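You operate a simulated robot arm through the tools that you are given. There is no shell and no other tool. Be economical: measure what you need, move in short steps, check, and stop when the job is done.

You run a simulated two-armed robot. Do the job below in one go: nothing can be reset, and whatever is moved stays where it is left.

JOB
Take the grey cloth from the top of the purple-edged table and lay it out flat on the top of the orange-edged table.

The check looks at the end state, three seconds after you hand in, the way a careful person would. Anything else that was tipped, shoved, dropped, spilled or broken makes it a failure. Flat cloth is picked up by pressing the open fingertips on it (5 to 10 N) and closing them slowly along it; thin cloth reads only 2 to 8 mm in the jaws.

ROBOT AND FRAMES
Two 7-joint arms with two-finger parallel grippers on one trunk, on a base that drives. Base frame: it is fixed to the floor where the robot stands at the start and does not move with it; the origin is under the middle of the robot, x ahead of it, y to its left, z up; the surface under the hand at the start is at about z = 740. Units: mm, degrees, N and s.
The left shoulder is at the start at [50, 161, 1098], the right one opposite. With the tool pointing down near the work surface each hand reaches from about 100 to 680 mm from the robot's upright axis, wherever it stands, measured 20 degrees to its own side. Places, roughly: top of the orange-edged table [800, -1200, 700]. Payload 3.43 kg a hand.
Tool frame (each hand has its own): the origin (TCP) lies between the finger pads and is the grasp point; the fingertips stand 30 mm ahead of it; z points along the fingers, y is the line along which they close. Largest opening 94 mm; finger width 28, thickness 10; the body of the gripper, 50 by 96 mm, starts 55 mm behind the TCP.
Orientation is that of the tool frame in the base frame, as a unit quaternion [x, y, z, w]. With the fingers straight down and closing along the base's y, the tool's x points along the base's -x, its y along +y and its z along -z.

CONTROLS
- The arms move only by the tool play_rows. It takes "left_steps", "right_steps" or both (then of equal length, played together; a hand with none holds still); each is a list of rows, each a list of 7 numbers: the shift along the base's x, y, z in mm, then the turn, a rotation vector about the base's x, y, z in degrees, then the opening in per cent of the stroke, from 0 (shut) to 100 (fully open). In form: [[x, y, z, wx, wy, wz, grip], ...]. A call has 1 to 20 rows; each row is the pose to reach, as a shift and turn from the pose commanded when the call began. A row lasts 0.2 s, in which the tool goes at most 50 mm and 8.6 degrees; a call with a longer step from one row to the next is refused whole, and so is a gripper value outside its range. Where a pose cannot be reached the arm comes as near as it can. A force on the tool above 40 N (or 10 N above the force at the start of the call, whichever is more), or a blocked arm, ends the call early, and 0.2 s more pass. The fingers move at their own pace (about 45 mm/s each) and stop on an object; they squeeze with about 40 N. The grip force told is the motor's: it shows also when the fingers shut on nothing. Time passes only in rows, and 0.2 s behind the last, so rows that repeat a pose let the fingers close. The reply holds the time, the measured pose of the TCP, the force on the tool along the base axes, the opening and the grip force, in the units named above and with some noise, with the torque about the TCP (base axes, N m) and any sound that the robot's microphone picked up.
- Cameras (640 x 400 px; columns grow to the right, rows downward): "scene" is now at [122.8, 2.7, 1213.3]; the picture's right is [0.02, -1.00, 0.00], its down [-0.66, -0.01, -0.75] and it looks along [0.75, 0.02, -0.66] (base axes); focal length 293 px, centre (320, 200). "left" rides on the left gripper at [76, -14, -102] in its tool frame; the picture's right is [0.18, 0.98, 0.00], its down [-0.75, 0.14, -0.64] and it looks along [-0.63, 0.12, 0.77] (tool axes); focal length 243 px, centre (320, 200). "right" rides on the right gripper at [76, 14, -102] in its tool frame; the picture's right is [-0.18, 0.98, 0.00], its down [-0.75, -0.14, -0.64] and it looks along [-0.63, -0.12, 0.77] (tool axes); focal length 243 px, centre (320, 200). There is no depth. A picture from a camera that has moved, and an enlarged one, comes with that camera's place and axes in the base frame and with its lens.
- grab_frame(camera): a new picture of that camera. It takes no simulated time.
- move_column(by): slides the trunk up (or, below 0, down) by that many mm; the arms and the scene camera ride with it, the base frame stays. It gives what a move gives, with no picture.
- drive_base(legs): drives the robot by 1 to 6 legs, each [ahead, left, turn to the left] in mm, mm and degrees, along the robot's own axes; the way and the turn of a leg run together, so that a leg with both is an arc; at most 1500 mm and 180 degrees a leg. The arms and the cameras ride along, it lands a little off, and it stops where it bumps. It gives what a move gives.
- aim_head(pan, tilt): turns the head with the scene camera to pan (to the left, within 80 degrees either way) and tilt (down, from -29 to 69), counted from straight ahead of the robot. It gives what a move gives.
- inspect(camera, box): a new picture of the part [left, top, right, bottom] of that camera's present view, enlarged. It takes no simulated time.
- sign_off(): hands the job in; it is judged then, once.

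Work in short steps. Places have to be worked out from the pictures, the camera data and where the tool is seen: move nearer, look again, correct. Check each grasp and each placing, and mend what went wrong. You have 120 turns and 108 pictures in all, those below and enlarged ones among them. Open the grippers and draw the arms clear of the work before you hand the job in, unless the task says otherwise; then end with one line.

The tools are called after ">>>" as a command line: name --argument value ..., lists and objects as JSON in quotes. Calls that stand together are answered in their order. play_rows: Moves the arms, as the interface text tells. Its arguments: {"type":"object","properties":{"left_steps":{"type":"array"},"right_steps":{"type":"array"}},"required":[]} The other tools are called the same way: move_column (by) slides the trunk up or down; drive_base (legs) drives the base; aim_head (pan, tilt) turns the head that bears the scene camera; grab_frame (camera) takes a picture; inspect (camera, box) takes an enlarged picture of a part of a camera's view; sign_off () hands the job in.

At the start:

```text
t: 0.0
left_tcp_pos: [455.3, 200.3, 950.9]
left_orientation: [0.0, 1.0, 0.0, -0.001]
left_contact_force: [0.2, 0.4, 0.1]
left_wrist_torque: [-0.01, 0.02, 0.0]
left_finger_gap: 94.2
left_finger_force: 0.0
right_tcp_pos: [426.9, -201.6, 975.7]
right_orientation: [0.0, 1.0, 0.0, 0.0]
right_contact_force: [1.0, 0.1, -0.3]
right_wrist_torque: [0.01, 0.0, 0.02]
right_finger_gap: 94.0
right_finger_force: 0.0
trunk travel left (down, up): [-125.0, 142.0]
robot x, y, heading: [2.5, 2.4, 0.1]
head pan, tilt: [1.3, 41.0]
```

scene: 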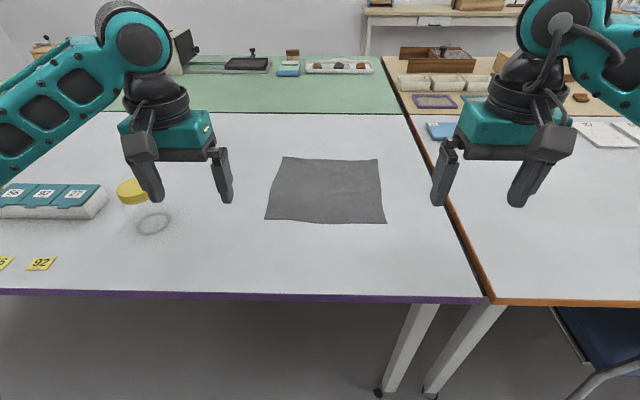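
right: 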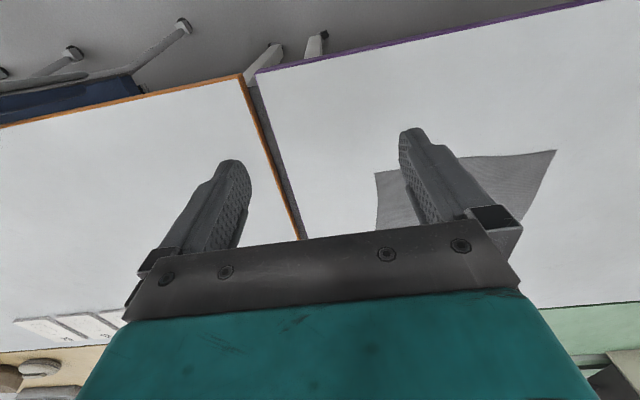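
left: 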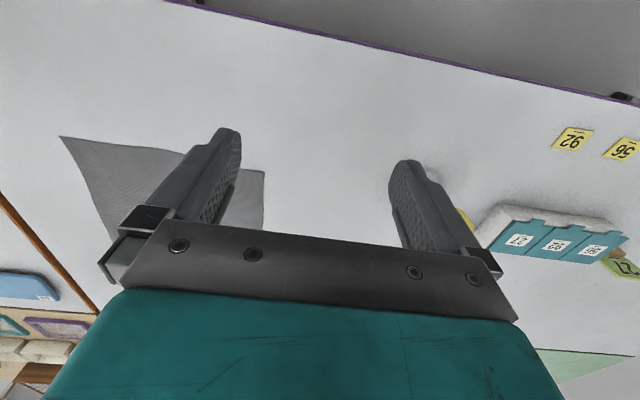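

The cloth is about 260 x 275 mm, centred near [717, -3] on the purple table. I'll look at the orange table first to find a free spot.

>>> aim_head --pan -55 --tilt 35

```text
t: 1.2
left_tcp_pos: [454.9, 199.9, 950.1]
left_orientation: [0.0, 1.0, 0.0, 0.0]
left_contact_force: [-0.2, 0.4, 0.1]
left_wrist_torque: [-0.02, -0.02, -0.01]
left_finger_gap: 94.2
left_finger_force: 0.0
right_tcp_pos: [428.5, -202.6, 975.0]
right_orientation: [0.001, 1.0, 0.0, 0.0]
right_contact_force: [0.5, -0.1, 0.2]
right_wrist_torque: [0.03, -0.01, 0.03]
right_finger_gap: 93.9
right_finger_force: 0.1
trunk travel left (down, up): [-125.0, 142.0]
robot x, y, heading: [0.4, 1.2, 0.1]
head pan, tilt: [-55.0, 35.0]
```

Taking a picture there.

>>> grab_frame --camera "scene"

```text
104 pictures are left
camera scene: at [89.1, -71.3, 1222.3], right [-0.82, -0.57, 0.0], down [-0.33, 0.47, -0.82], along [0.47, -0.67, -0.57], focal length 293 px, centre (320, 200)
```

scene: 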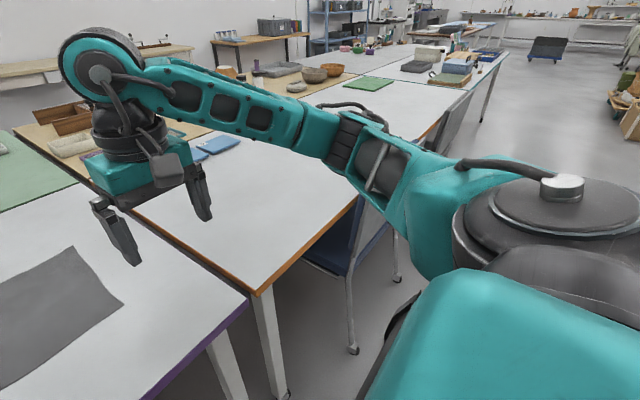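

The orange table's area around x 450–900, y -380 to -800 is clear, with a chair in front beyond y≈-600. Now hover both hands above the near corners of the cloth with jaws part-open, and look back.

>>> play_rows --left_steps '[[25, -16, -20, 0, 0, 0, 45], [50, -32, -40, 0, 0, 0, 45], [75, -48, -60, 0, 0, 0, 45], [100, -63, -80, 0, 0, 0, 45], [125, -79, -100, 0, 0, 0, 45], [151, -95, -121, 0, 0, 0, 45], [151, -95, -121, 0, 0, 0, 45]]' --right_steps '[[30, 17, -24, 0, 0, 0, 45], [60, 35, -48, 0, 0, 0, 45], [90, 52, -72, 0, 0, 0, 45], [120, 70, -96, 0, 0, 0, 45], [150, 88, -120, 0, 0, 0, 45], [178, 105, -145, 0, 0, 0, 45], [178, 105, -145, 0, 0, 0, 45]]'

>>> aim_head --pan 0 --tilt 45

>>> grab_frame --camera "scene"

>>> grab_frame --camera "left"

>>> grab_frame --camera "right"

```text
t: 2.9
left_tcp_pos: [607.1, 104.3, 830.5]
left_orientation: [0.001, 1.0, 0.0, 0.001]
left_contact_force: [-0.1, 0.2, 0.4]
left_wrist_torque: [0.01, -0.01, 0.01]
left_finger_gap: 42.2
left_finger_force: 0.1
right_tcp_pos: [605.3, -96.7, 828.6]
right_orientation: [-0.001, 1.0, 0.0, 0.001]
right_contact_force: [0.1, 0.2, 0.3]
right_wrist_torque: [-0.02, 0.0, 0.03]
right_finger_gap: 42.7
right_finger_force: 0.1
trunk travel left (down, up): [-125.0, 142.0]
robot x, y, heading: [-1.1, -2.9, 0.1]
head pan, tilt: [-55.0, 35.0]
```

```text
t: 4.1
left_tcp_pos: [606.7, 106.4, 831.0]
left_orientation: [0.0, 1.0, 0.0, 0.0]
left_contact_force: [-0.3, -0.8, 0.3]
left_wrist_torque: [-0.03, -0.01, 0.04]
left_finger_gap: 42.3
left_finger_force: 0.1
right_tcp_pos: [605.0, -96.4, 828.4]
right_orientation: [0.0, 1.0, 0.0, 0.0]
right_contact_force: [0.1, 0.7, 0.2]
right_wrist_torque: [0.0, 0.05, -0.03]
right_finger_gap: 42.5
right_finger_force: 0.0
trunk travel left (down, up): [-125.0, 142.0]
robot x, y, heading: [0.9, 1.2, -0.2]
head pan, tilt: [0.0, 45.0]
```

```text
103 pictures are left
camera scene: at [119.8, 0.7, 1207.5], right [0.0, -1.0, 0.0], down [-0.71, 0.0, -0.71], along [0.71, 0.0, -0.71], focal length 293 px, centre (320, 200)
```

scene: 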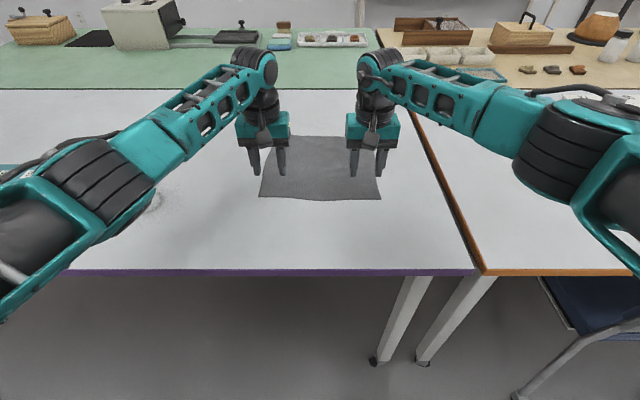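

```text
102 pictures are left
camera left: at [530.8, 91.2, 933.4], right [-0.18, 0.98, 0.0], down [0.75, 0.14, 0.64], along [0.63, 0.12, -0.77], focal length 243 px, centre (320, 200)
```

left: 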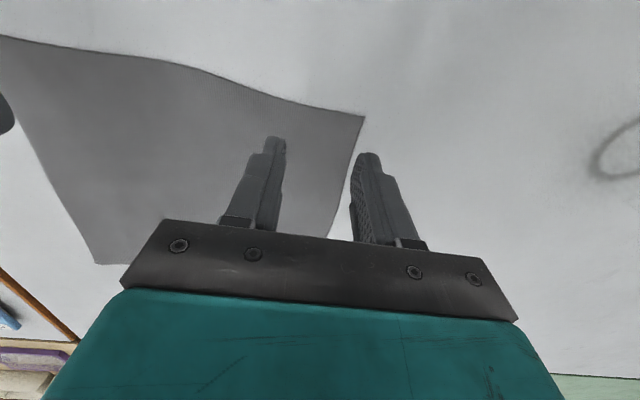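

```text
101 pictures are left
camera right: at [528.6, -82.8, 931.6], right [0.18, 0.98, 0.0], down [0.75, -0.14, 0.64], along [0.63, -0.12, -0.77], focal length 243 px, centre (320, 200)
```

right: 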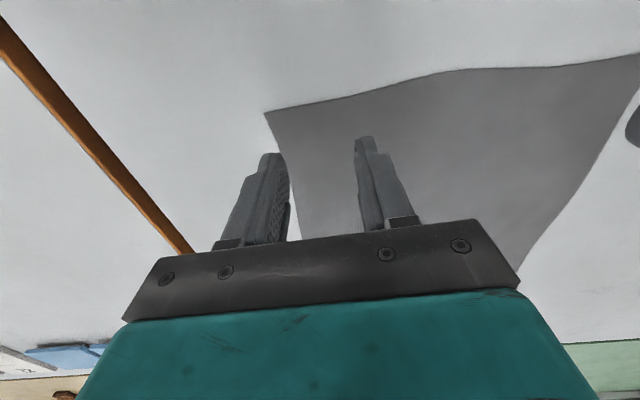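

Corners worked out: left near corner ≈[597,141], right ≈[588,-137] at z≈740. I'll shift inward a little and descend to just above contact.

>>> play_rows --left_steps '[[8, -13, -20, 0, 0, 0, 45], [8, -13, -40, 0, 0, 0, 45], [8, -13, -52, 0, 0, 0, 45], [8, -13, -57, 0, 0, 0, 45], [8, -13, -57, 0, 0, 0, 45]]' --right_steps '[[2, 7, -20, 0, 0, 0, 45], [2, 7, -40, 0, 0, 0, 45], [2, 7, -52, 0, 0, 0, 45], [2, 7, -55, 0, 0, 0, 45], [2, 7, -55, 0, 0, 0, 45]]'

>>> grab_frame --camera "left"

>>> grab_frame --camera "right"

```text
t: 5.3
left_tcp_pos: [613.9, 92.2, 772.3]
left_orientation: [-0.001, 1.0, 0.001, 0.0]
left_contact_force: [-0.9, 0.5, 0.1]
left_wrist_torque: [0.02, -0.02, 0.02]
left_finger_gap: 42.2
left_finger_force: 0.1
right_tcp_pos: [607.0, -87.2, 774.5]
right_orientation: [0.0, 1.0, 0.001, 0.0]
right_contact_force: [0.9, 0.4, 0.4]
right_wrist_torque: [0.02, 0.0, -0.02]
right_finger_gap: 42.3
right_finger_force: 0.1
trunk travel left (down, up): [-125.0, 142.0]
robot x, y, heading: [-0.8, 1.1, 0.2]
head pan, tilt: [0.0, 45.0]
```

```text
100 pictures are left
camera left: at [538.1, 78.2, 874.6], right [-0.18, 0.98, 0.0], down [0.75, 0.14, 0.64], along [0.63, 0.12, -0.77], focal length 243 px, centre (320, 200)
```

left: 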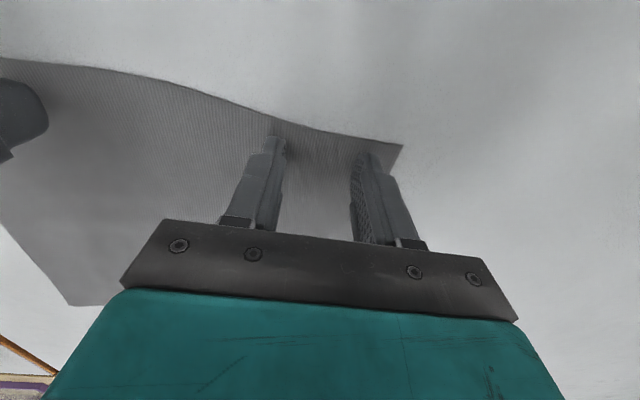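

```text
99 pictures are left
camera right: at [531.8, -74.2, 876.5], right [0.18, 0.98, 0.0], down [0.75, -0.14, 0.64], along [0.63, -0.12, -0.77], focal length 243 px, centre (320, 200)
```

right: 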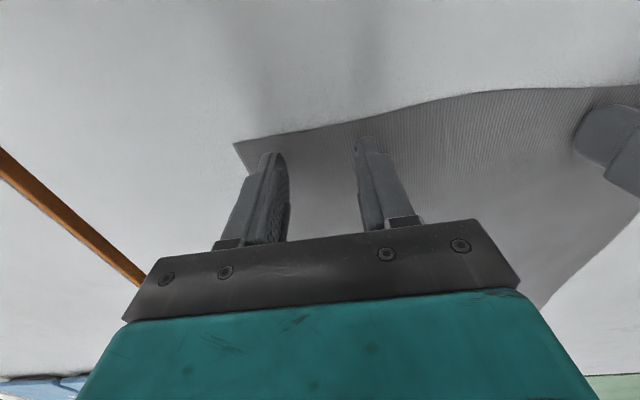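

Both fingertip pairs sit over the cloth close to the near edge. Lowering slowly to find contact.

>>> play_rows --left_steps '[[3, 0, -1, 0, 0, 0, 45], [3, 0, -2, 0, 0, 0, 45], [3, 0, -3, 0, 0, 0, 45]]' --right_steps '[[3, 0, -2, 0, 0, 0, 45], [3, 0, -4, 0, 0, 0, 45], [3, 0, -5, 0, 0, 0, 45]]'

```text
t: 6.1
left_tcp_pos: [618.2, 91.8, 772.3]
left_orientation: [0.0, 1.0, 0.001, 0.002]
left_contact_force: [0.2, 0.3, 10.3]
left_wrist_torque: [-0.04, 0.13, 0.0]
left_finger_gap: 42.4
left_finger_force: 0.1
right_tcp_pos: [610.1, -90.5, 771.4]
right_orientation: [0.001, 1.0, 0.0, 0.001]
right_contact_force: [-1.0, -0.4, 4.3]
right_wrist_torque: [-0.01, 0.09, 0.02]
right_finger_gap: 42.2
right_finger_force: 0.1
trunk travel left (down, up): [-125.0, 142.0]
robot x, y, heading: [1.6, -2.5, 0.1]
head pan, tilt: [0.0, 45.0]
```

Contact: left 10 N, right 4 N. I adjust slightly and close both slowly along the cloth.

>>> play_rows --left_steps '[[0, 0, 0.5, 0, 0, 0, 45], [0, 0, 0.5, 0, 0, 0, 42], [0, 0, 0.5, 0, 0, 0, 39], [0, 0, 0.5, 0, 0, 0, 36], [0, 0, 0.5, 0, 0, 0, 33], [0, 0, 0.5, 0, 0, 0, 30], [0, 0, 0.5, 0, 0, 0, 27], [0, 0, 0.5, 0, 0, 0, 24], [0, 0, 0.5, 0, 0, 0, 21], [0, 0, 0.5, 0, 0, 0, 18], [0, 0, 0.5, 0, 0, 0, 15], [0, 0, 0.5, 0, 0, 0, 12], [0, 0, 0.5, 0, 0, 0, 9], [0, 0, 0.5, 0, 0, 0, 6], [0, 0, 0.5, 0, 0, 0, 3], [0, 0, 0.5, 0, 0, 0, 0], [0, 0, 0.5, 0, 0, 0, 0], [0, 0, 0.5, 0, 0, 0, 0]]' --right_steps '[[0, 0, -0.8, 0, 0, 0, 45], [0, 0, -0.8, 0, 0, 0, 42], [0, 0, -0.8, 0, 0, 0, 39], [0, 0, -0.8, 0, 0, 0, 36], [0, 0, -0.8, 0, 0, 0, 33], [0, 0, -0.8, 0, 0, 0, 30], [0, 0, -0.8, 0, 0, 0, 27], [0, 0, -0.8, 0, 0, 0, 24], [0, 0, -0.8, 0, 0, 0, 21], [0, 0, -0.8, 0, 0, 0, 18], [0, 0, -0.8, 0, 0, 0, 15], [0, 0, -0.8, 0, 0, 0, 12], [0, 0, -0.8, 0, 0, 0, 9], [0, 0, -0.8, 0, 0, 0, 6], [0, 0, -0.8, 0, 0, 0, 3], [0, 0, -0.8, 0, 0, 0, 0], [0, 0, -0.8, 0, 0, 0, 0], [0, 0, -0.8, 0, 0, 0, 0]]'

>>> grab_frame --camera "left"

>>> grab_frame --camera "right"

```text
t: 9.9
left_tcp_pos: [616.3, 90.5, 770.7]
left_orientation: [0.001, 1.0, -0.001, 0.003]
left_contact_force: [-0.3, -13.8, 13.1]
left_wrist_torque: [-0.4, 0.01, -0.02]
left_finger_gap: 1.5
left_finger_force: 36.6
right_tcp_pos: [606.6, -87.7, 771.1]
right_orientation: [-0.001, 1.0, 0.002, 0.002]
right_contact_force: [1.4, 12.5, 16.7]
right_wrist_torque: [0.37, 0.15, 0.01]
right_finger_gap: 1.8
right_finger_force: 36.9
trunk travel left (down, up): [-125.0, 142.0]
robot x, y, heading: [-1.4, 1.0, 0.2]
head pan, tilt: [0.0, 45.0]
```

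```text
98 pictures are left
camera left: at [539.2, 76.5, 873.5], right [-0.18, 0.98, 0.0], down [0.75, 0.14, 0.65], along [0.63, 0.12, -0.76], focal length 243 px, centre (320, 200)
```

left: 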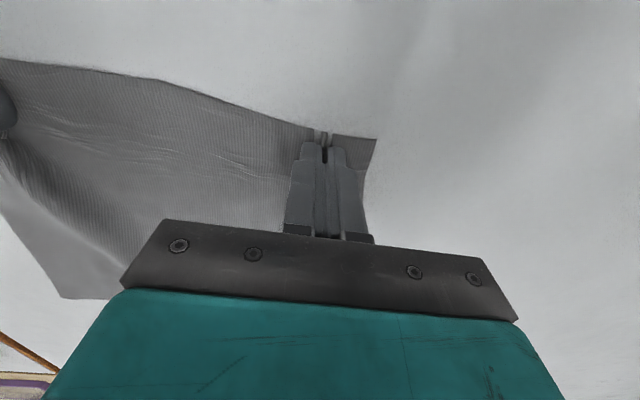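

```text
97 pictures are left
camera right: at [533.4, -73.8, 873.4], right [0.18, 0.98, 0.0], down [0.75, -0.14, 0.64], along [0.63, -0.11, -0.76], focal length 243 px, centre (320, 200)
```

right: 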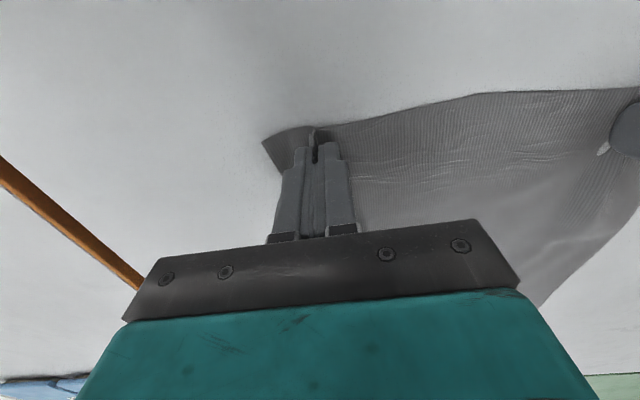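

Both show a pinched fold, gaps 1.5/1.8 mm. Lifting gently to check the hold.

>>> play_rows --left_steps '[[0, -2, 5, 0, 0, 0, 0], [0, -2, 15, 0, 0, 0, 0], [0, -2, 30, 0, 0, 0, 0], [0, -2, 50, 0, 0, 0, 0], [0, -2, 50, 0, 0, 0, 0]]' --right_steps '[[0, 2, 5, 0, 0, 0, 0], [0, 2, 15, 0, 0, 0, 0], [0, 2, 30, 0, 0, 0, 0], [0, 2, 50, 0, 0, 0, 0], [0, 2, 50, 0, 0, 0, 0]]'

>>> grab_frame --camera "left"

>>> grab_frame --camera "right"

>>> grab_frame --camera "scene"

```text
t: 11.1
left_tcp_pos: [616.8, 87.3, 818.8]
left_orientation: [-0.001, 1.0, 0.0, 0.0]
left_contact_force: [0.1, -7.1, 0.0]
left_wrist_torque: [-0.18, 0.01, -0.02]
left_finger_gap: 1.9
left_finger_force: 36.5
right_tcp_pos: [610.2, -87.3, 820.1]
right_orientation: [0.0, 1.0, -0.001, 0.001]
right_contact_force: [0.3, 7.2, 0.3]
right_wrist_torque: [0.18, 0.01, 0.01]
right_finger_gap: 1.7
right_finger_force: 36.8
trunk travel left (down, up): [-125.0, 142.0]
robot x, y, heading: [-0.3, 2.7, 0.1]
head pan, tilt: [0.0, 45.0]
```

```text
96 pictures are left
camera left: at [541.5, 74.1, 922.1], right [-0.18, 0.98, 0.0], down [0.75, 0.14, 0.64], along [0.63, 0.12, -0.77], focal length 243 px, centre (320, 200)
```

left: 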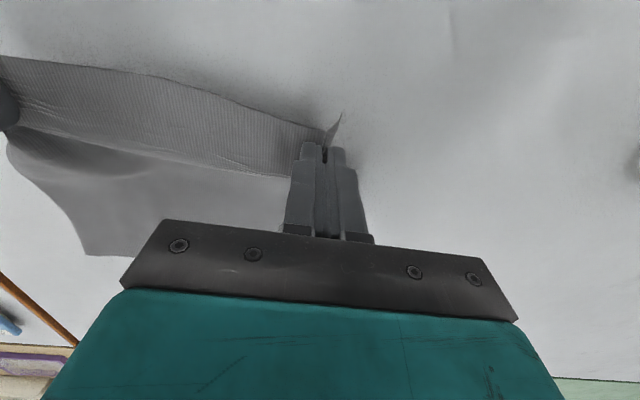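

```text
95 pictures are left
camera right: at [534.7, -73.3, 921.6], right [0.18, 0.98, 0.0], down [0.75, -0.14, 0.64], along [0.63, -0.12, -0.77], focal length 243 px, centre (320, 200)
```

right: 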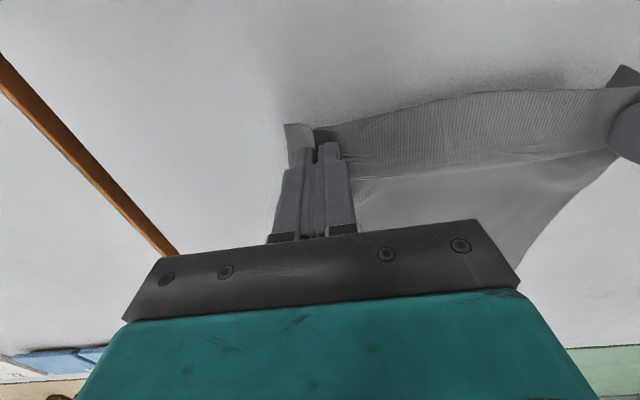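

```text
94 pictures are left
camera scene: at [119.8, 0.8, 1207.4], right [0.0, -1.0, 0.0], down [-0.71, 0.0, -0.71], along [0.71, 0.0, -0.71], focal length 293 px, centre (320, 200)
```

scene: 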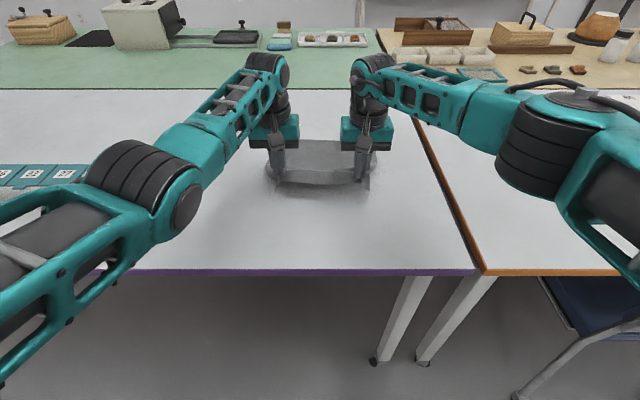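

Cloth is held by both hands. I bring hands slightly together to ease tension, then lift and draw back.

>>> play_rows --left_steps '[[-10, -2, 20, 0, 0, 0, 0], [-20, -3, 40, 0, 0, 0, 0], [-30, -3, 60, 0, 0, 0, 0], [-40, -3, 80, 0, 0, 0, 0], [-50, -3, 100, 0, 0, 0, 0], [-60, -3, 120, 0, 0, 0, 0], [-70, -3, 140, 0, 0, 0, 0], [-80, -3, 160, 0, 0, 0, 0], [-90, -3, 180, 0, 0, 0, 0], [-100, -3, 200, 0, 0, 0, 0], [-110, -3, 220, 0, 0, 0, 0], [-120, -3, 230, 0, 0, 0, 0], [-120, -3, 230, 0, 0, 0, 0]]' --right_steps '[[-10, 2, 20, 0, 0, 0, 0], [-20, 3, 40, 0, 0, 0, 0], [-30, 3, 60, 0, 0, 0, 0], [-40, 3, 80, 0, 0, 0, 0], [-50, 3, 100, 0, 0, 0, 0], [-60, 3, 120, 0, 0, 0, 0], [-70, 3, 140, 0, 0, 0, 0], [-80, 3, 160, 0, 0, 0, 0], [-90, 3, 180, 0, 0, 0, 0], [-100, 3, 200, 0, 0, 0, 0], [-110, 3, 220, 0, 0, 0, 0], [-114, 3, 230, 0, 0, 0, 0], [-114, 3, 230, 0, 0, 0, 0]]'

>>> move_column --by 100

>>> grab_frame --camera "scene"

>>> aim_head --pan -75 --tilt 45

>>> grab_frame --camera "scene"

```text
t: 13.9
left_tcp_pos: [498.0, 86.2, 1049.1]
left_orientation: [0.0, 1.0, -0.001, 0.0]
left_contact_force: [-0.5, -0.5, 0.2]
left_wrist_torque: [-0.03, 0.02, -0.01]
left_finger_gap: 1.5
left_finger_force: 36.6
right_tcp_pos: [496.2, -85.0, 1048.9]
right_orientation: [0.0, 1.0, 0.0, 0.001]
right_contact_force: [0.3, 0.7, -0.7]
right_wrist_torque: [0.02, 0.01, 0.03]
right_finger_gap: 1.9
right_finger_force: 36.8
trunk travel left (down, up): [-125.0, 142.0]
robot x, y, heading: [-0.8, -2.9, 0.1]
head pan, tilt: [0.0, 45.0]
```

```text
t: 15.2
left_tcp_pos: [498.2, 86.6, 1148.2]
left_orientation: [-0.001, 1.0, 0.0, 0.0]
left_contact_force: [0.4, -1.0, 0.0]
left_wrist_torque: [0.01, 0.0, -0.02]
left_finger_gap: 1.4
left_finger_force: 36.6
right_tcp_pos: [497.0, -85.1, 1147.5]
right_orientation: [-0.001, 1.0, 0.0, 0.0]
right_contact_force: [-0.7, 0.2, -0.1]
right_wrist_torque: [-0.01, 0.0, -0.02]
right_finger_gap: 1.7
right_finger_force: 36.7
trunk travel left (down, up): [-225.0, 42.0]
robot x, y, heading: [-2.3, -0.7, 0.0]
head pan, tilt: [0.0, 45.0]
```

```text
93 pictures are left
camera scene: at [120.0, 0.8, 1307.4], right [0.0, -1.0, 0.0], down [-0.71, 0.0, -0.71], along [0.71, 0.0, -0.71], focal length 293 px, centre (320, 200)
```

scene: 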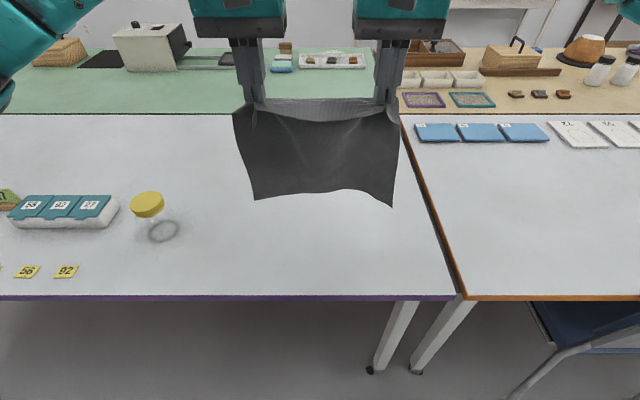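

```text
t: 16.7
left_tcp_pos: [498.3, 86.4, 1148.5]
left_orientation: [0.0, 1.0, 0.0, 0.0]
left_contact_force: [0.2, -0.1, -0.1]
left_wrist_torque: [-0.01, 0.0, 0.04]
left_finger_gap: 1.7
left_finger_force: 36.1
right_tcp_pos: [497.5, -85.2, 1147.6]
right_orientation: [0.0, 1.0, 0.0, -0.001]
right_contact_force: [0.2, -0.1, -0.7]
right_wrist_torque: [0.0, 0.02, 0.0]
right_finger_gap: 1.8
right_finger_force: 36.7
trunk travel left (down, up): [-225.0, 42.0]
robot x, y, heading: [0.9, -2.2, 0.0]
head pan, tilt: [-75.0, 45.0]
```

```text
92 pictures are left
camera scene: at [59.6, -77.7, 1307.5], right [-0.97, -0.26, 0.0], down [-0.18, 0.68, -0.71], along [0.18, -0.68, -0.71], focal length 293 px, centre (320, 200)
```

scene: 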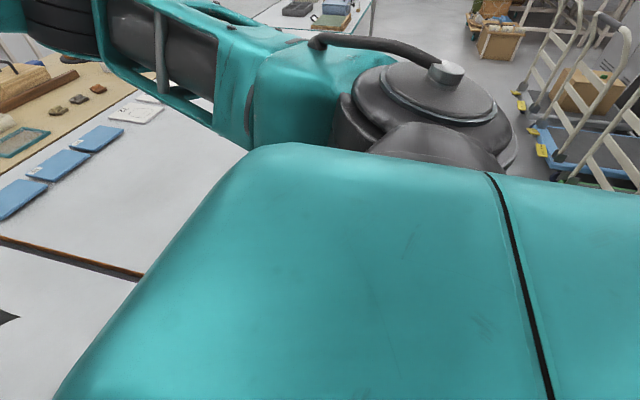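

The cloth hangs nicely from both hands with its bottom about z 870. I back off a little from the table and chair, then shift right 560 mm in front of the free part of the orange table.

>>> drive_base --legs '[[-80, 0, 0], [0, -560, 0]]'

>>> aim_head --pan 0 --tilt 50

>>> grab_frame --camera "scene"

```text
t: 22.7
left_tcp_pos: [416.8, -466.5, 1148.4]
left_orientation: [0.002, 1.0, -0.001, 0.0]
left_contact_force: [-0.7, -0.6, 0.1]
left_wrist_torque: [-0.01, 0.02, 0.0]
left_finger_gap: 1.5
left_finger_force: 36.5
right_tcp_pos: [414.8, -640.1, 1147.3]
right_orientation: [0.001, 1.0, 0.0, 0.0]
right_contact_force: [-0.3, -0.5, 0.7]
right_wrist_torque: [-0.02, -0.04, 0.0]
right_finger_gap: 1.7
right_finger_force: 36.6
trunk travel left (down, up): [-225.0, 42.0]
robot x, y, heading: [-82.3, -555.8, -0.3]
head pan, tilt: [-75.0, 45.0]
```

```text
t: 24.1
left_tcp_pos: [416.9, -465.9, 1149.4]
left_orientation: [0.002, 1.0, 0.0, 0.0]
left_contact_force: [0.1, -0.2, -1.3]
left_wrist_torque: [0.0, -0.02, 0.01]
left_finger_gap: 1.5
left_finger_force: 36.8
right_tcp_pos: [414.6, -640.0, 1148.3]
right_orientation: [0.002, 1.0, -0.001, 0.0]
right_contact_force: [0.0, 1.1, -0.3]
right_wrist_torque: [-0.02, -0.01, 0.04]
right_finger_gap: 1.8
right_finger_force: 37.2
trunk travel left (down, up): [-225.0, 42.0]
robot x, y, heading: [-85.0, -553.3, -0.2]
head pan, tilt: [0.0, 50.0]
```

```text
91 pictures are left
camera scene: at [33.3, -551.3, 1300.5], right [0.0, -1.0, 0.0], down [-0.77, 0.0, -0.64], along [0.64, 0.0, -0.77], focal length 293 px, centre (320, 200)
```

scene: 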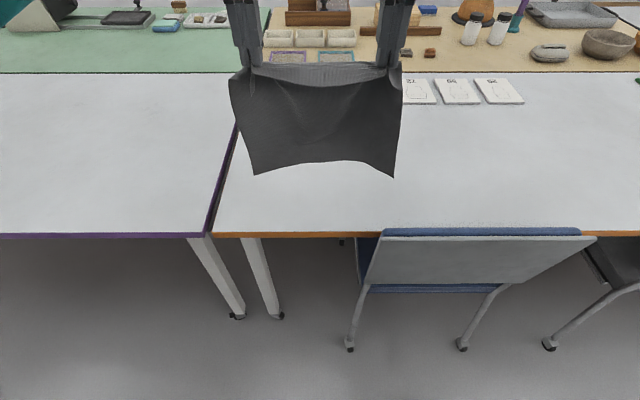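

The chair's back stands at about x 350, y -660 to -1110, so I want to stay left of it and know my base's footprint. Look steeply down.

>>> aim_head --pan -30 --tilt 69

>>> grab_frame --camera "scene"

```text
t: 25.1
left_tcp_pos: [415.6, -467.8, 1150.0]
left_orientation: [0.002, 1.0, 0.001, 0.0]
left_contact_force: [0.5, -0.7, -0.2]
left_wrist_torque: [-0.04, -0.02, 0.01]
left_finger_gap: 1.6
left_finger_force: 36.6
right_tcp_pos: [415.0, -639.6, 1147.2]
right_orientation: [0.002, 1.0, -0.001, 0.001]
right_contact_force: [0.3, 0.2, -0.1]
right_wrist_torque: [-0.01, 0.02, 0.0]
right_finger_gap: 1.6
right_finger_force: 36.6
trunk travel left (down, up): [-225.0, 42.0]
robot x, y, heading: [-83.7, -550.9, -0.2]
head pan, tilt: [-30.0, 68.8]
```

```text
90 pictures are left
camera scene: at [4.6, -579.0, 1278.6], right [-0.5, -0.86, 0.0], down [-0.81, 0.47, -0.36], along [0.31, -0.18, -0.93], focal length 293 px, centre (320, 200)
```

scene: 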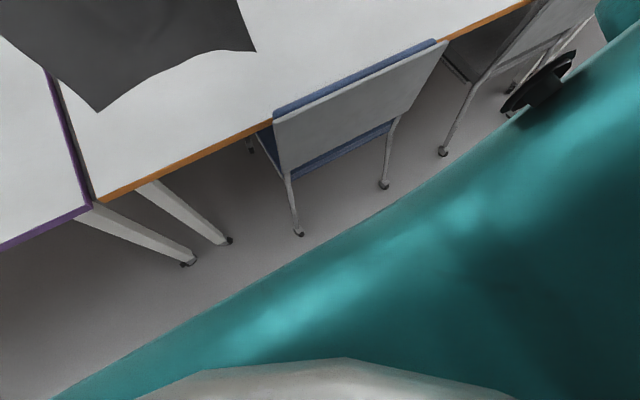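

The floor is visible up to about x 200, so there's ≥140 mm clearance from my base to the chair's leg (x≈346). I move ahead 110 and left 60.

>>> drive_base --legs '[[0, 60, 0.2], [110, 0, 0]]'

>>> aim_head --pan 0 --tilt 50

>>> grab_frame --camera "scene"

```text
t: 27.1
left_tcp_pos: [526.7, -401.4, 1148.5]
left_orientation: [-0.001, 1.0, 0.0, 0.0]
left_contact_force: [-0.3, 0.8, -0.1]
left_wrist_torque: [0.02, 0.03, -0.01]
left_finger_gap: 1.6
left_finger_force: 35.9
right_tcp_pos: [525.5, -574.1, 1147.5]
right_orientation: [-0.001, 1.0, -0.001, 0.0]
right_contact_force: [0.6, 0.3, -0.1]
right_wrist_torque: [0.0, 0.01, -0.03]
right_finger_gap: 1.9
right_finger_force: 36.3
trunk travel left (down, up): [-225.0, 42.0]
robot x, y, heading: [28.8, -487.5, 0.1]
head pan, tilt: [-30.0, 68.8]
```

```text
t: 28.1
left_tcp_pos: [527.1, -401.2, 1148.7]
left_orientation: [-0.001, 1.0, -0.001, 0.0]
left_contact_force: [0.3, 0.3, -0.8]
left_wrist_torque: [0.07, -0.02, -0.01]
left_finger_gap: 1.8
left_finger_force: 36.3
right_tcp_pos: [524.7, -573.8, 1148.4]
right_orientation: [-0.001, 1.0, -0.001, 0.0]
right_contact_force: [-0.2, 0.5, -1.1]
right_wrist_torque: [0.0, 0.03, 0.03]
right_finger_gap: 1.6
right_finger_force: 36.3
trunk travel left (down, up): [-225.0, 42.0]
robot x, y, heading: [25.7, -487.9, 0.3]
head pan, tilt: [0.0, 50.0]
```

```text
89 pictures are left
camera scene: at [143.3, -488.9, 1300.5], right [0.0, -1.0, 0.0], down [-0.77, 0.0, -0.64], along [0.64, 0.0, -0.77], focal length 293 px, centre (320, 200)
```

scene: 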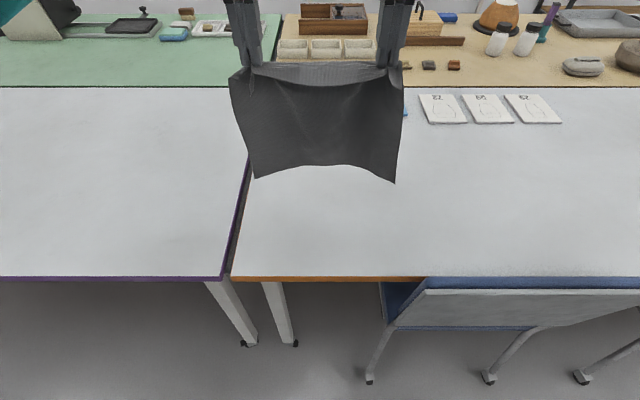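

Now extend hands forward with a 30° tilt (fingertips forward) and a bit to the right, to see how far I can reach at height.

>>> play_rows --left_steps '[[25, -4, 0, 0, -5, 0, 0], [50, -8, 0, 0, -10, 0, 0], [75, -12, 0, 0, -15, 0, 0], [100, -16, 0, 0, -20, 0, 0], [125, -20, 0, 0, -25, 0, 0], [150, -20, 0, 0, -30, 0, 0], [175, -20, 0, 0, -30, 0, 0], [200, -20, 0, 0, -30, 0, 0], [200, -20, 0, 0, -30, 0, 0]]' --right_steps '[[25, -4, 0, 0, -5, 0, 0], [50, -8, 0, 0, -10, 0, 0], [75, -12, 0, 0, -15, 0, 0], [100, -16, 0, 0, -20, 0, 0], [125, -20, 0, 0, -25, 0, 0], [150, -20, 0, 0, -30, 0, 0], [175, -20, 0, 0, -30, 0, 0], [200, -20, 0, 0, -30, 0, 0], [200, -20, 0, 0, -30, 0, 0]]'

>>> grab_frame --camera "scene"

```text
t: 30.1
left_tcp_pos: [724.9, -423.7, 1150.9]
left_orientation: [-0.001, 0.966, 0.0, 0.26]
left_contact_force: [0.8, 0.1, -0.3]
left_wrist_torque: [0.0, -0.01, 0.01]
left_finger_gap: 1.7
left_finger_force: 36.4
right_tcp_pos: [725.5, -596.9, 1148.6]
right_orientation: [-0.001, 0.966, -0.001, 0.258]
right_contact_force: [0.1, 0.2, -1.1]
right_wrist_torque: [0.02, -0.02, 0.02]
right_finger_gap: 2.0
right_finger_force: 36.6
trunk travel left (down, up): [-225.0, 42.0]
robot x, y, heading: [28.8, -490.5, 0.0]
head pan, tilt: [0.0, 50.0]
```

```text
88 pictures are left
camera scene: at [143.1, -488.7, 1300.6], right [0.0, -1.0, 0.0], down [-0.77, 0.0, -0.64], along [0.64, 0.0, -0.77], focal length 293 px, centre (320, 200)
```

scene: 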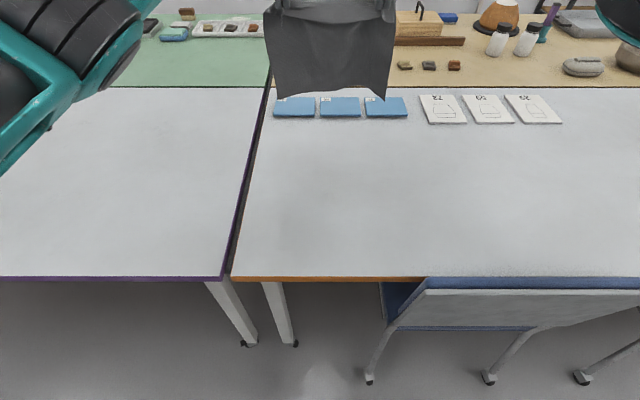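

Reached x 725 with no trouble; the cloth's bottom edge is about z 932 at x≈745, and the blue books begin at x≈960. Go 15 mm further, then lower the trunk 180 mm so the bottom is just above the table.

>>> play_rows --left_steps '[[15, 0, 0, 0, 0, 0, 0], [15, 0, 0, 0, 0, 0, 0]]' --right_steps '[[15, 0, 0, 0, 0, 0, 0], [15, 0, 0, 0, 0, 0, 0]]'

>>> move_column --by -180

>>> grab_frame --camera "scene"

```text
t: 30.7
left_tcp_pos: [737.4, -423.7, 1147.2]
left_orientation: [-0.001, 0.966, 0.0, 0.258]
left_contact_force: [0.7, -0.5, -0.3]
left_wrist_torque: [-0.02, -0.02, -0.03]
left_finger_gap: 1.8
left_finger_force: 36.3
right_tcp_pos: [740.6, -596.2, 1149.4]
right_orientation: [-0.001, 0.966, -0.001, 0.259]
right_contact_force: [-0.1, 0.7, -0.9]
right_wrist_torque: [0.05, 0.02, -0.01]
right_finger_gap: 1.9
right_finger_force: 36.2
trunk travel left (down, up): [-225.0, 42.0]
robot x, y, heading: [27.8, -489.8, -0.1]
head pan, tilt: [0.0, 50.0]
```

```text
t: 32.7
left_tcp_pos: [737.6, -423.0, 968.1]
left_orientation: [-0.001, 0.966, 0.001, 0.259]
left_contact_force: [-0.2, -0.7, -0.4]
left_wrist_torque: [0.0, 0.02, -0.03]
left_finger_gap: 1.7
left_finger_force: 36.7
right_tcp_pos: [739.5, -595.2, 969.3]
right_orientation: [-0.001, 0.966, -0.001, 0.259]
right_contact_force: [0.8, 0.2, -0.5]
right_wrist_torque: [0.02, -0.01, 0.07]
right_finger_gap: 1.8
right_finger_force: 36.0
trunk travel left (down, up): [-45.0, 222.0]
robot x, y, heading: [26.2, -492.0, 0.1]
head pan, tilt: [0.0, 50.0]
```

```text
87 pictures are left
camera scene: at [143.2, -488.8, 1120.6], right [0.0, -1.0, 0.0], down [-0.77, 0.0, -0.64], along [0.64, 0.0, -0.77], focal length 293 px, centre (320, 200)
```

scene: 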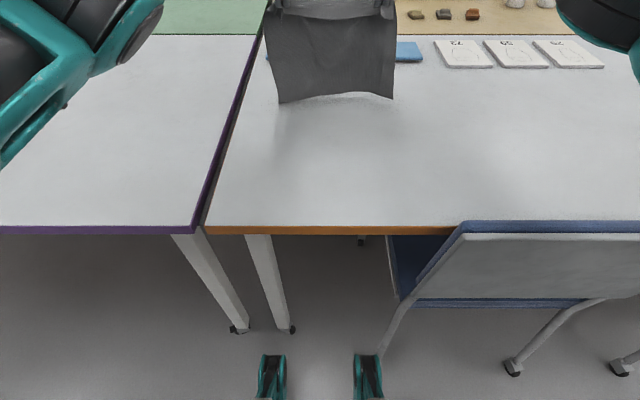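

Cloth bottom is about at the table (z≈747). Lower 10 mm more so the edge touches, then sweep back and down along the first half of an arc so the cloth lays itself from the far edge.

>>> play_rows --left_steps '[[0, 0, -5, 0, 0, 0, 0], [0, 0, -10, 0, 0, 0, 0], [-19, 0, -10, 0, 1.7, 0, 0], [-38, 0, -11, 0, 3.3, 0, 0], [-56, 0, -13, 0, 5, 0, 0], [-74, 0, -17, 0, 6.7, 0, 0], [-91, 0, -22, 0, 8.3, 0, 0], [-108, 0, -29, 0, 10, 0, 0], [-123, 0, -37, 0, 11.7, 0, 0], [-138, 0, -46, 0, 13.3, 0, 0], [-138, 0, -46, 0, 13.3, 0, 0]]' --right_steps '[[0, 0, -5, 0, 0, 0, 0], [0, 0, -10, 0, 0, 0, 0], [-19, 0, -10, 0, 1.7, 0, 0], [-38, 0, -11, 0, 3.3, 0, 0], [-56, 0, -13, 0, 5, 0, 0], [-74, 0, -17, 0, 6.7, 0, 0], [-91, 0, -22, 0, 8.3, 0, 0], [-108, 0, -29, 0, 10, 0, 0], [-123, 0, -37, 0, 11.7, 0, 0], [-138, 0, -46, 0, 13.3, 0, 0], [-138, 0, -46, 0, 13.3, 0, 0]]'

>>> grab_frame --camera "scene"

>>> grab_frame --camera "right"

```text
t: 35.1
left_tcp_pos: [598.8, -422.5, 920.9]
left_orientation: [-0.001, 0.989, 0.001, 0.146]
left_contact_force: [-0.4, 0.1, -0.8]
left_wrist_torque: [-0.05, -0.02, -0.03]
left_finger_gap: 1.6
left_finger_force: 36.1
right_tcp_pos: [603.3, -596.3, 923.6]
right_orientation: [-0.001, 0.989, 0.0, 0.145]
right_contact_force: [-0.1, 0.8, -0.1]
right_wrist_torque: [0.0, -0.05, 0.02]
right_finger_gap: 2.0
right_finger_force: 36.9
trunk travel left (down, up): [-45.0, 222.0]
robot x, y, heading: [26.1, -493.5, 0.1]
head pan, tilt: [0.0, 50.0]
```

```text
86 pictures are left
camera scene: at [143.3, -488.8, 1120.5], right [0.0, -1.0, 0.0], down [-0.77, 0.0, -0.64], along [0.64, 0.0, -0.77], focal length 293 px, centre (320, 200)
```

scene: 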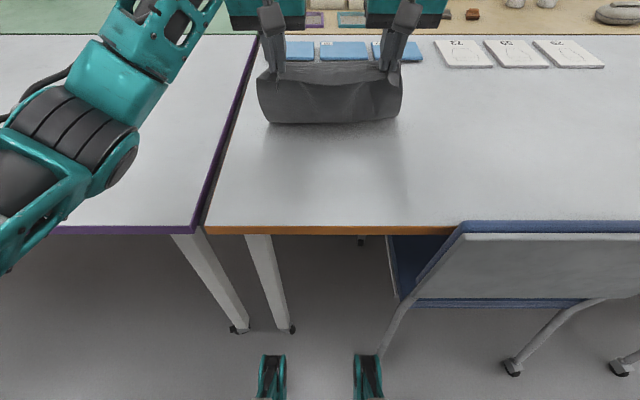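

```text
85 pictures are left
camera right: at [501.1, -581.4, 999.3], right [0.17, 0.98, 0.05], down [0.54, -0.14, 0.83], along [0.82, -0.12, -0.55], focal length 243 px, centre (320, 200)
```

right: 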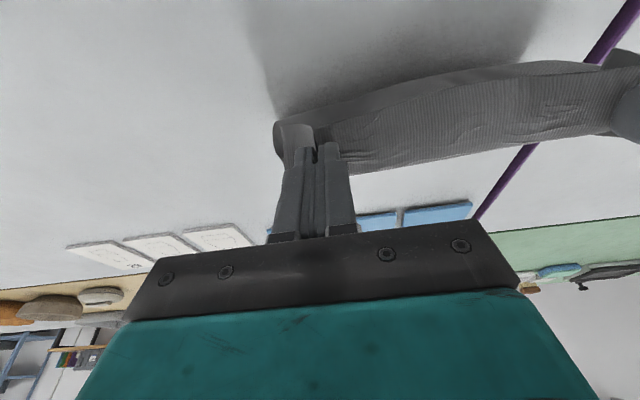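

The cloth sags slightly between the hands and the table; some slack. I continue back with less descent to take it up.

>>> play_rows --left_steps '[[-10, 0, -3, 0, 1.5, 0, 0], [-20, 0, -8, 0, 3, 0, 0], [-30, 0, -14, 0, 4.5, 0, 0], [-40, 0, -21, 0, 6, 0, 0], [-48, 0, -30, 0, 7.5, 0, 0], [-56, 0, -40, 0, 9, 0, 0], [-56, 0, -40, 0, 9, 0, 0]]' --right_steps '[[-10, 0, -3, 0, 1.5, 0, 0], [-20, 0, -8, 0, 3, 0, 0], [-30, 0, -14, 0, 4.5, 0, 0], [-40, 0, -21, 0, 6, 0, 0], [-48, 0, -30, 0, 7.5, 0, 0], [-56, 0, -40, 0, 9, 0, 0], [-56, 0, -40, 0, 9, 0, 0]]'

>>> grab_frame --camera "scene"

>>> grab_frame --camera "left"

```text
t: 36.7
left_tcp_pos: [544.1, -421.1, 880.9]
left_orientation: [-0.001, 0.998, 0.0, 0.067]
left_contact_force: [-0.6, -0.7, 0.4]
left_wrist_torque: [0.0, -0.04, 0.0]
left_finger_gap: 1.9
left_finger_force: 36.5
right_tcp_pos: [546.3, -595.0, 883.1]
right_orientation: [0.0, 0.998, 0.0, 0.067]
right_contact_force: [-0.1, 1.1, 0.1]
right_wrist_torque: [-0.02, 0.0, 0.02]
right_finger_gap: 1.4
right_finger_force: 36.6
trunk travel left (down, up): [-45.0, 222.0]
robot x, y, heading: [25.4, -490.7, -0.1]
head pan, tilt: [0.0, 50.0]
```

```text
84 pictures are left
camera scene: at [143.3, -488.8, 1120.5], right [0.0, -1.0, 0.0], down [-0.77, 0.0, -0.64], along [0.64, 0.0, -0.77], focal length 293 px, centre (320, 200)
```

scene: 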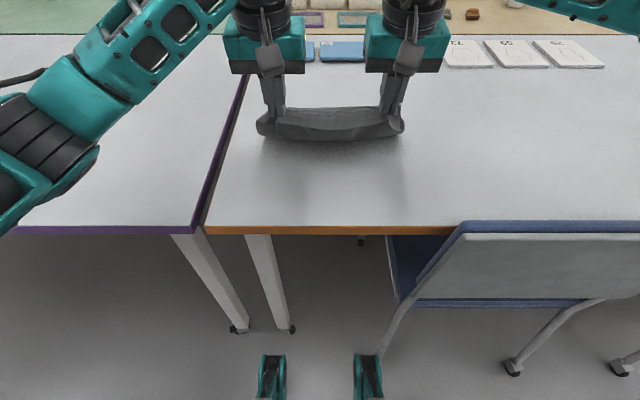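

```text
83 pictures are left
camera left: at [454.3, -436.6, 973.3], right [-0.18, 0.98, -0.02], down [0.66, 0.14, 0.74], along [0.73, 0.12, -0.68], focal length 243 px, centre (320, 200)
```

left: 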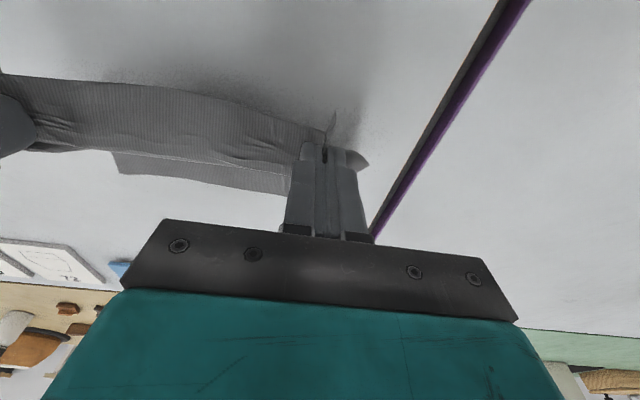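

The far edge appears to lie at about x 690. I continue down and back, finishing near x 470 with tips just above the table.

>>> play_rows --left_steps '[[-10, 0, -10, 0, 1, 0, 0], [-20, 0, -20, 0, 2, 0, 0], [-29, 0, -31, 0, 3, 0, 0], [-38, 0, -42, 0, 4, 0, 0], [-46, 0, -53, 0, 5, 0, 0], [-53, 0, -64, 0, 6, 0, 0], [-59, 0, -75, 0, 7, 0, 0], [-59, 0, -75, 0, 7.7, 0, 0]]' --right_steps '[[-10, 0, -10, 0, 1, 0, 0], [-20, 0, -20, 0, 2, 0, 0], [-29, 0, -31, 0, 3, 0, 0], [-38, 0, -42, 0, 4, 0, 0], [-46, 0, -53, 0, 5, 0, 0], [-53, 0, -64, 0, 6, 0, 0], [-59, 0, -75, 0, 7, 0, 0], [-59, 0, -75, 0, 7.7, 0, 0]]'

>>> grab_frame --camera "scene"

>>> grab_frame --camera "left"

>>> grab_frame --camera "right"

```text
t: 38.5
left_tcp_pos: [485.4, -422.0, 806.9]
left_orientation: [-0.001, 1.0, 0.001, 0.001]
left_contact_force: [0.0, -0.9, -0.1]
left_wrist_torque: [0.01, -0.02, -0.05]
left_finger_gap: 1.7
left_finger_force: 36.5
right_tcp_pos: [486.8, -595.7, 809.0]
right_orientation: [-0.001, 1.0, 0.0, 0.0]
right_contact_force: [0.6, 1.2, 0.3]
right_wrist_torque: [0.03, 0.0, 0.01]
right_finger_gap: 1.8
right_finger_force: 37.2
trunk travel left (down, up): [-45.0, 222.0]
robot x, y, heading: [25.9, -491.4, -0.0]
head pan, tilt: [0.0, 50.0]
```

```text
82 pictures are left
camera scene: at [143.3, -488.8, 1120.5], right [0.0, -1.0, 0.0], down [-0.77, 0.0, -0.64], along [0.64, 0.0, -0.77], focal length 293 px, centre (320, 200)
```

scene: 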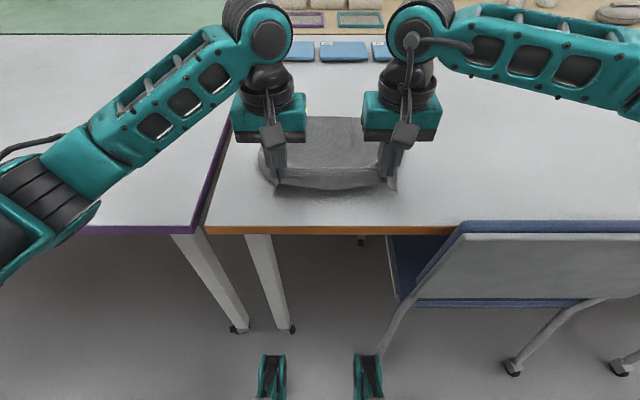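

```text
81 pictures are left
camera left: at [409.5, -436.7, 909.5], right [-0.19, 0.98, 0.0], down [0.75, 0.14, 0.64], along [0.63, 0.12, -0.77], focal length 243 px, centre (320, 200)
```

left: 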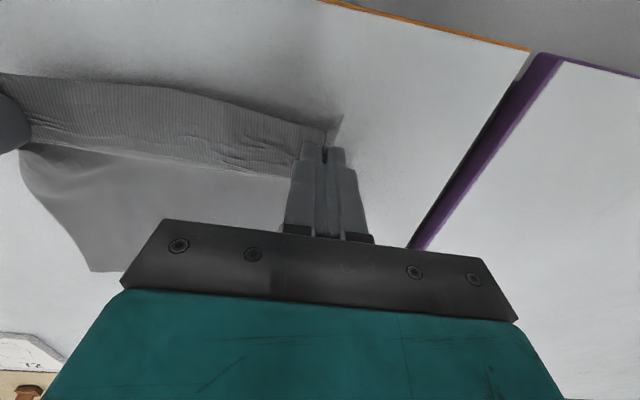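

```text
80 pictures are left
camera right: at [411.5, -581.4, 911.2], right [0.18, 0.98, 0.0], down [0.75, -0.14, 0.64], along [0.63, -0.12, -0.77], focal length 243 px, centre (320, 200)
```

right: 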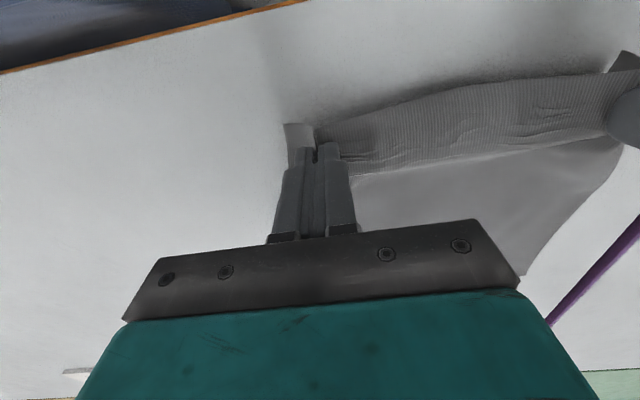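

Cloth is mostly down, with the far corner near [705,-656]. Finish: lower the last 34 mm while drawing back 18 mm and widening slightly to take out the slack.

>>> play_rows --left_steps '[[-6, 1, -9, 0, 0, 0, 0], [-11, 1, -18, 0, 0, 0, 0], [-15, 2, -26, 0, 0, 0, 0], [-18, 2, -32, 0, 0, 0, 0], [-20, 2, -34, 0, 0, 0, 0], [-20, 2, -34, 0, 0, 0, 0]]' --right_steps '[[-6, -1, -9, 0, 0, 0, 0], [-11, -1, -18, 0, 0, 0, 0], [-15, -2, -27, 0, 0, 0, 0], [-18, -2, -34, 0, 0, 0, 0], [-20, -2, -36, 0, 0, 0, 0], [-20, -2, -36, 0, 0, 0, 0]]'

>>> grab_frame --camera "scene"

>>> grab_frame --camera "left"

>>> grab_frame --camera "right"

```text
t: 39.9
left_tcp_pos: [464.8, -421.0, 773.2]
left_orientation: [0.0, 1.0, -0.001, 0.0]
left_contact_force: [0.2, -9.9, 0.2]
left_wrist_torque: [-0.33, -0.01, -0.01]
left_finger_gap: 1.7
left_finger_force: 37.0
right_tcp_pos: [466.9, -598.4, 773.0]
right_orientation: [-0.002, 1.0, 0.001, -0.001]
right_contact_force: [-0.5, 10.6, 0.0]
right_wrist_torque: [0.27, -0.03, 0.04]
right_finger_gap: 1.8
right_finger_force: 36.2
trunk travel left (down, up): [-45.0, 222.0]
robot x, y, heading: [29.0, -490.7, 0.2]
head pan, tilt: [0.0, 50.0]
```

```text
79 pictures are left
camera scene: at [143.3, -488.8, 1120.6], right [0.0, -1.0, 0.0], down [-0.77, 0.0, -0.64], along [0.64, 0.0, -0.77], focal length 293 px, centre (320, 200)
```

scene: 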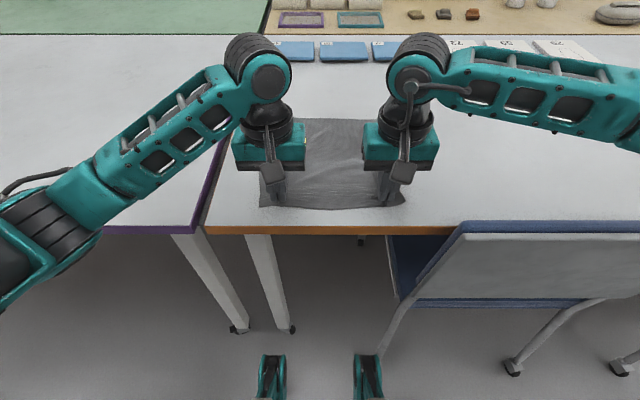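

```text
78 pictures are left
camera left: at [389.2, -434.5, 875.6], right [-0.18, 0.98, 0.0], down [0.75, 0.14, 0.64], along [0.63, 0.12, -0.77], focal length 243 px, centre (320, 200)
```

left: 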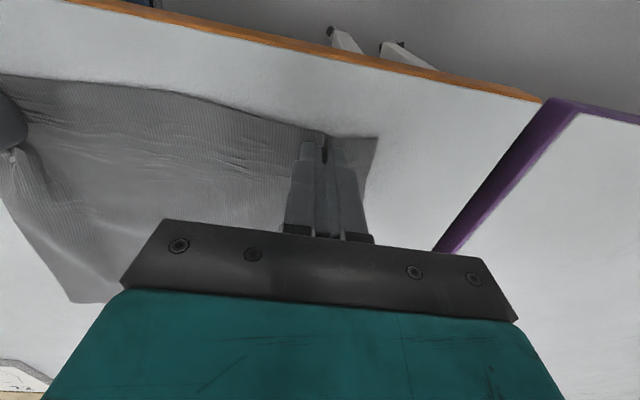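

```text
77 pictures are left
camera right: at [391.9, -584.2, 874.5], right [0.18, 0.98, 0.0], down [0.75, -0.14, 0.64], along [0.63, -0.12, -0.77], focal length 243 px, centre (320, 200)
```

right: 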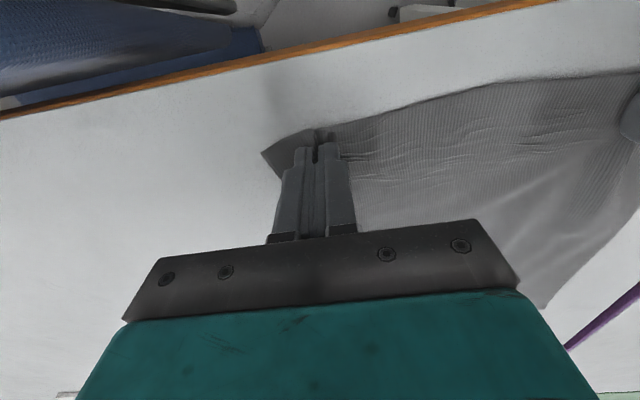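

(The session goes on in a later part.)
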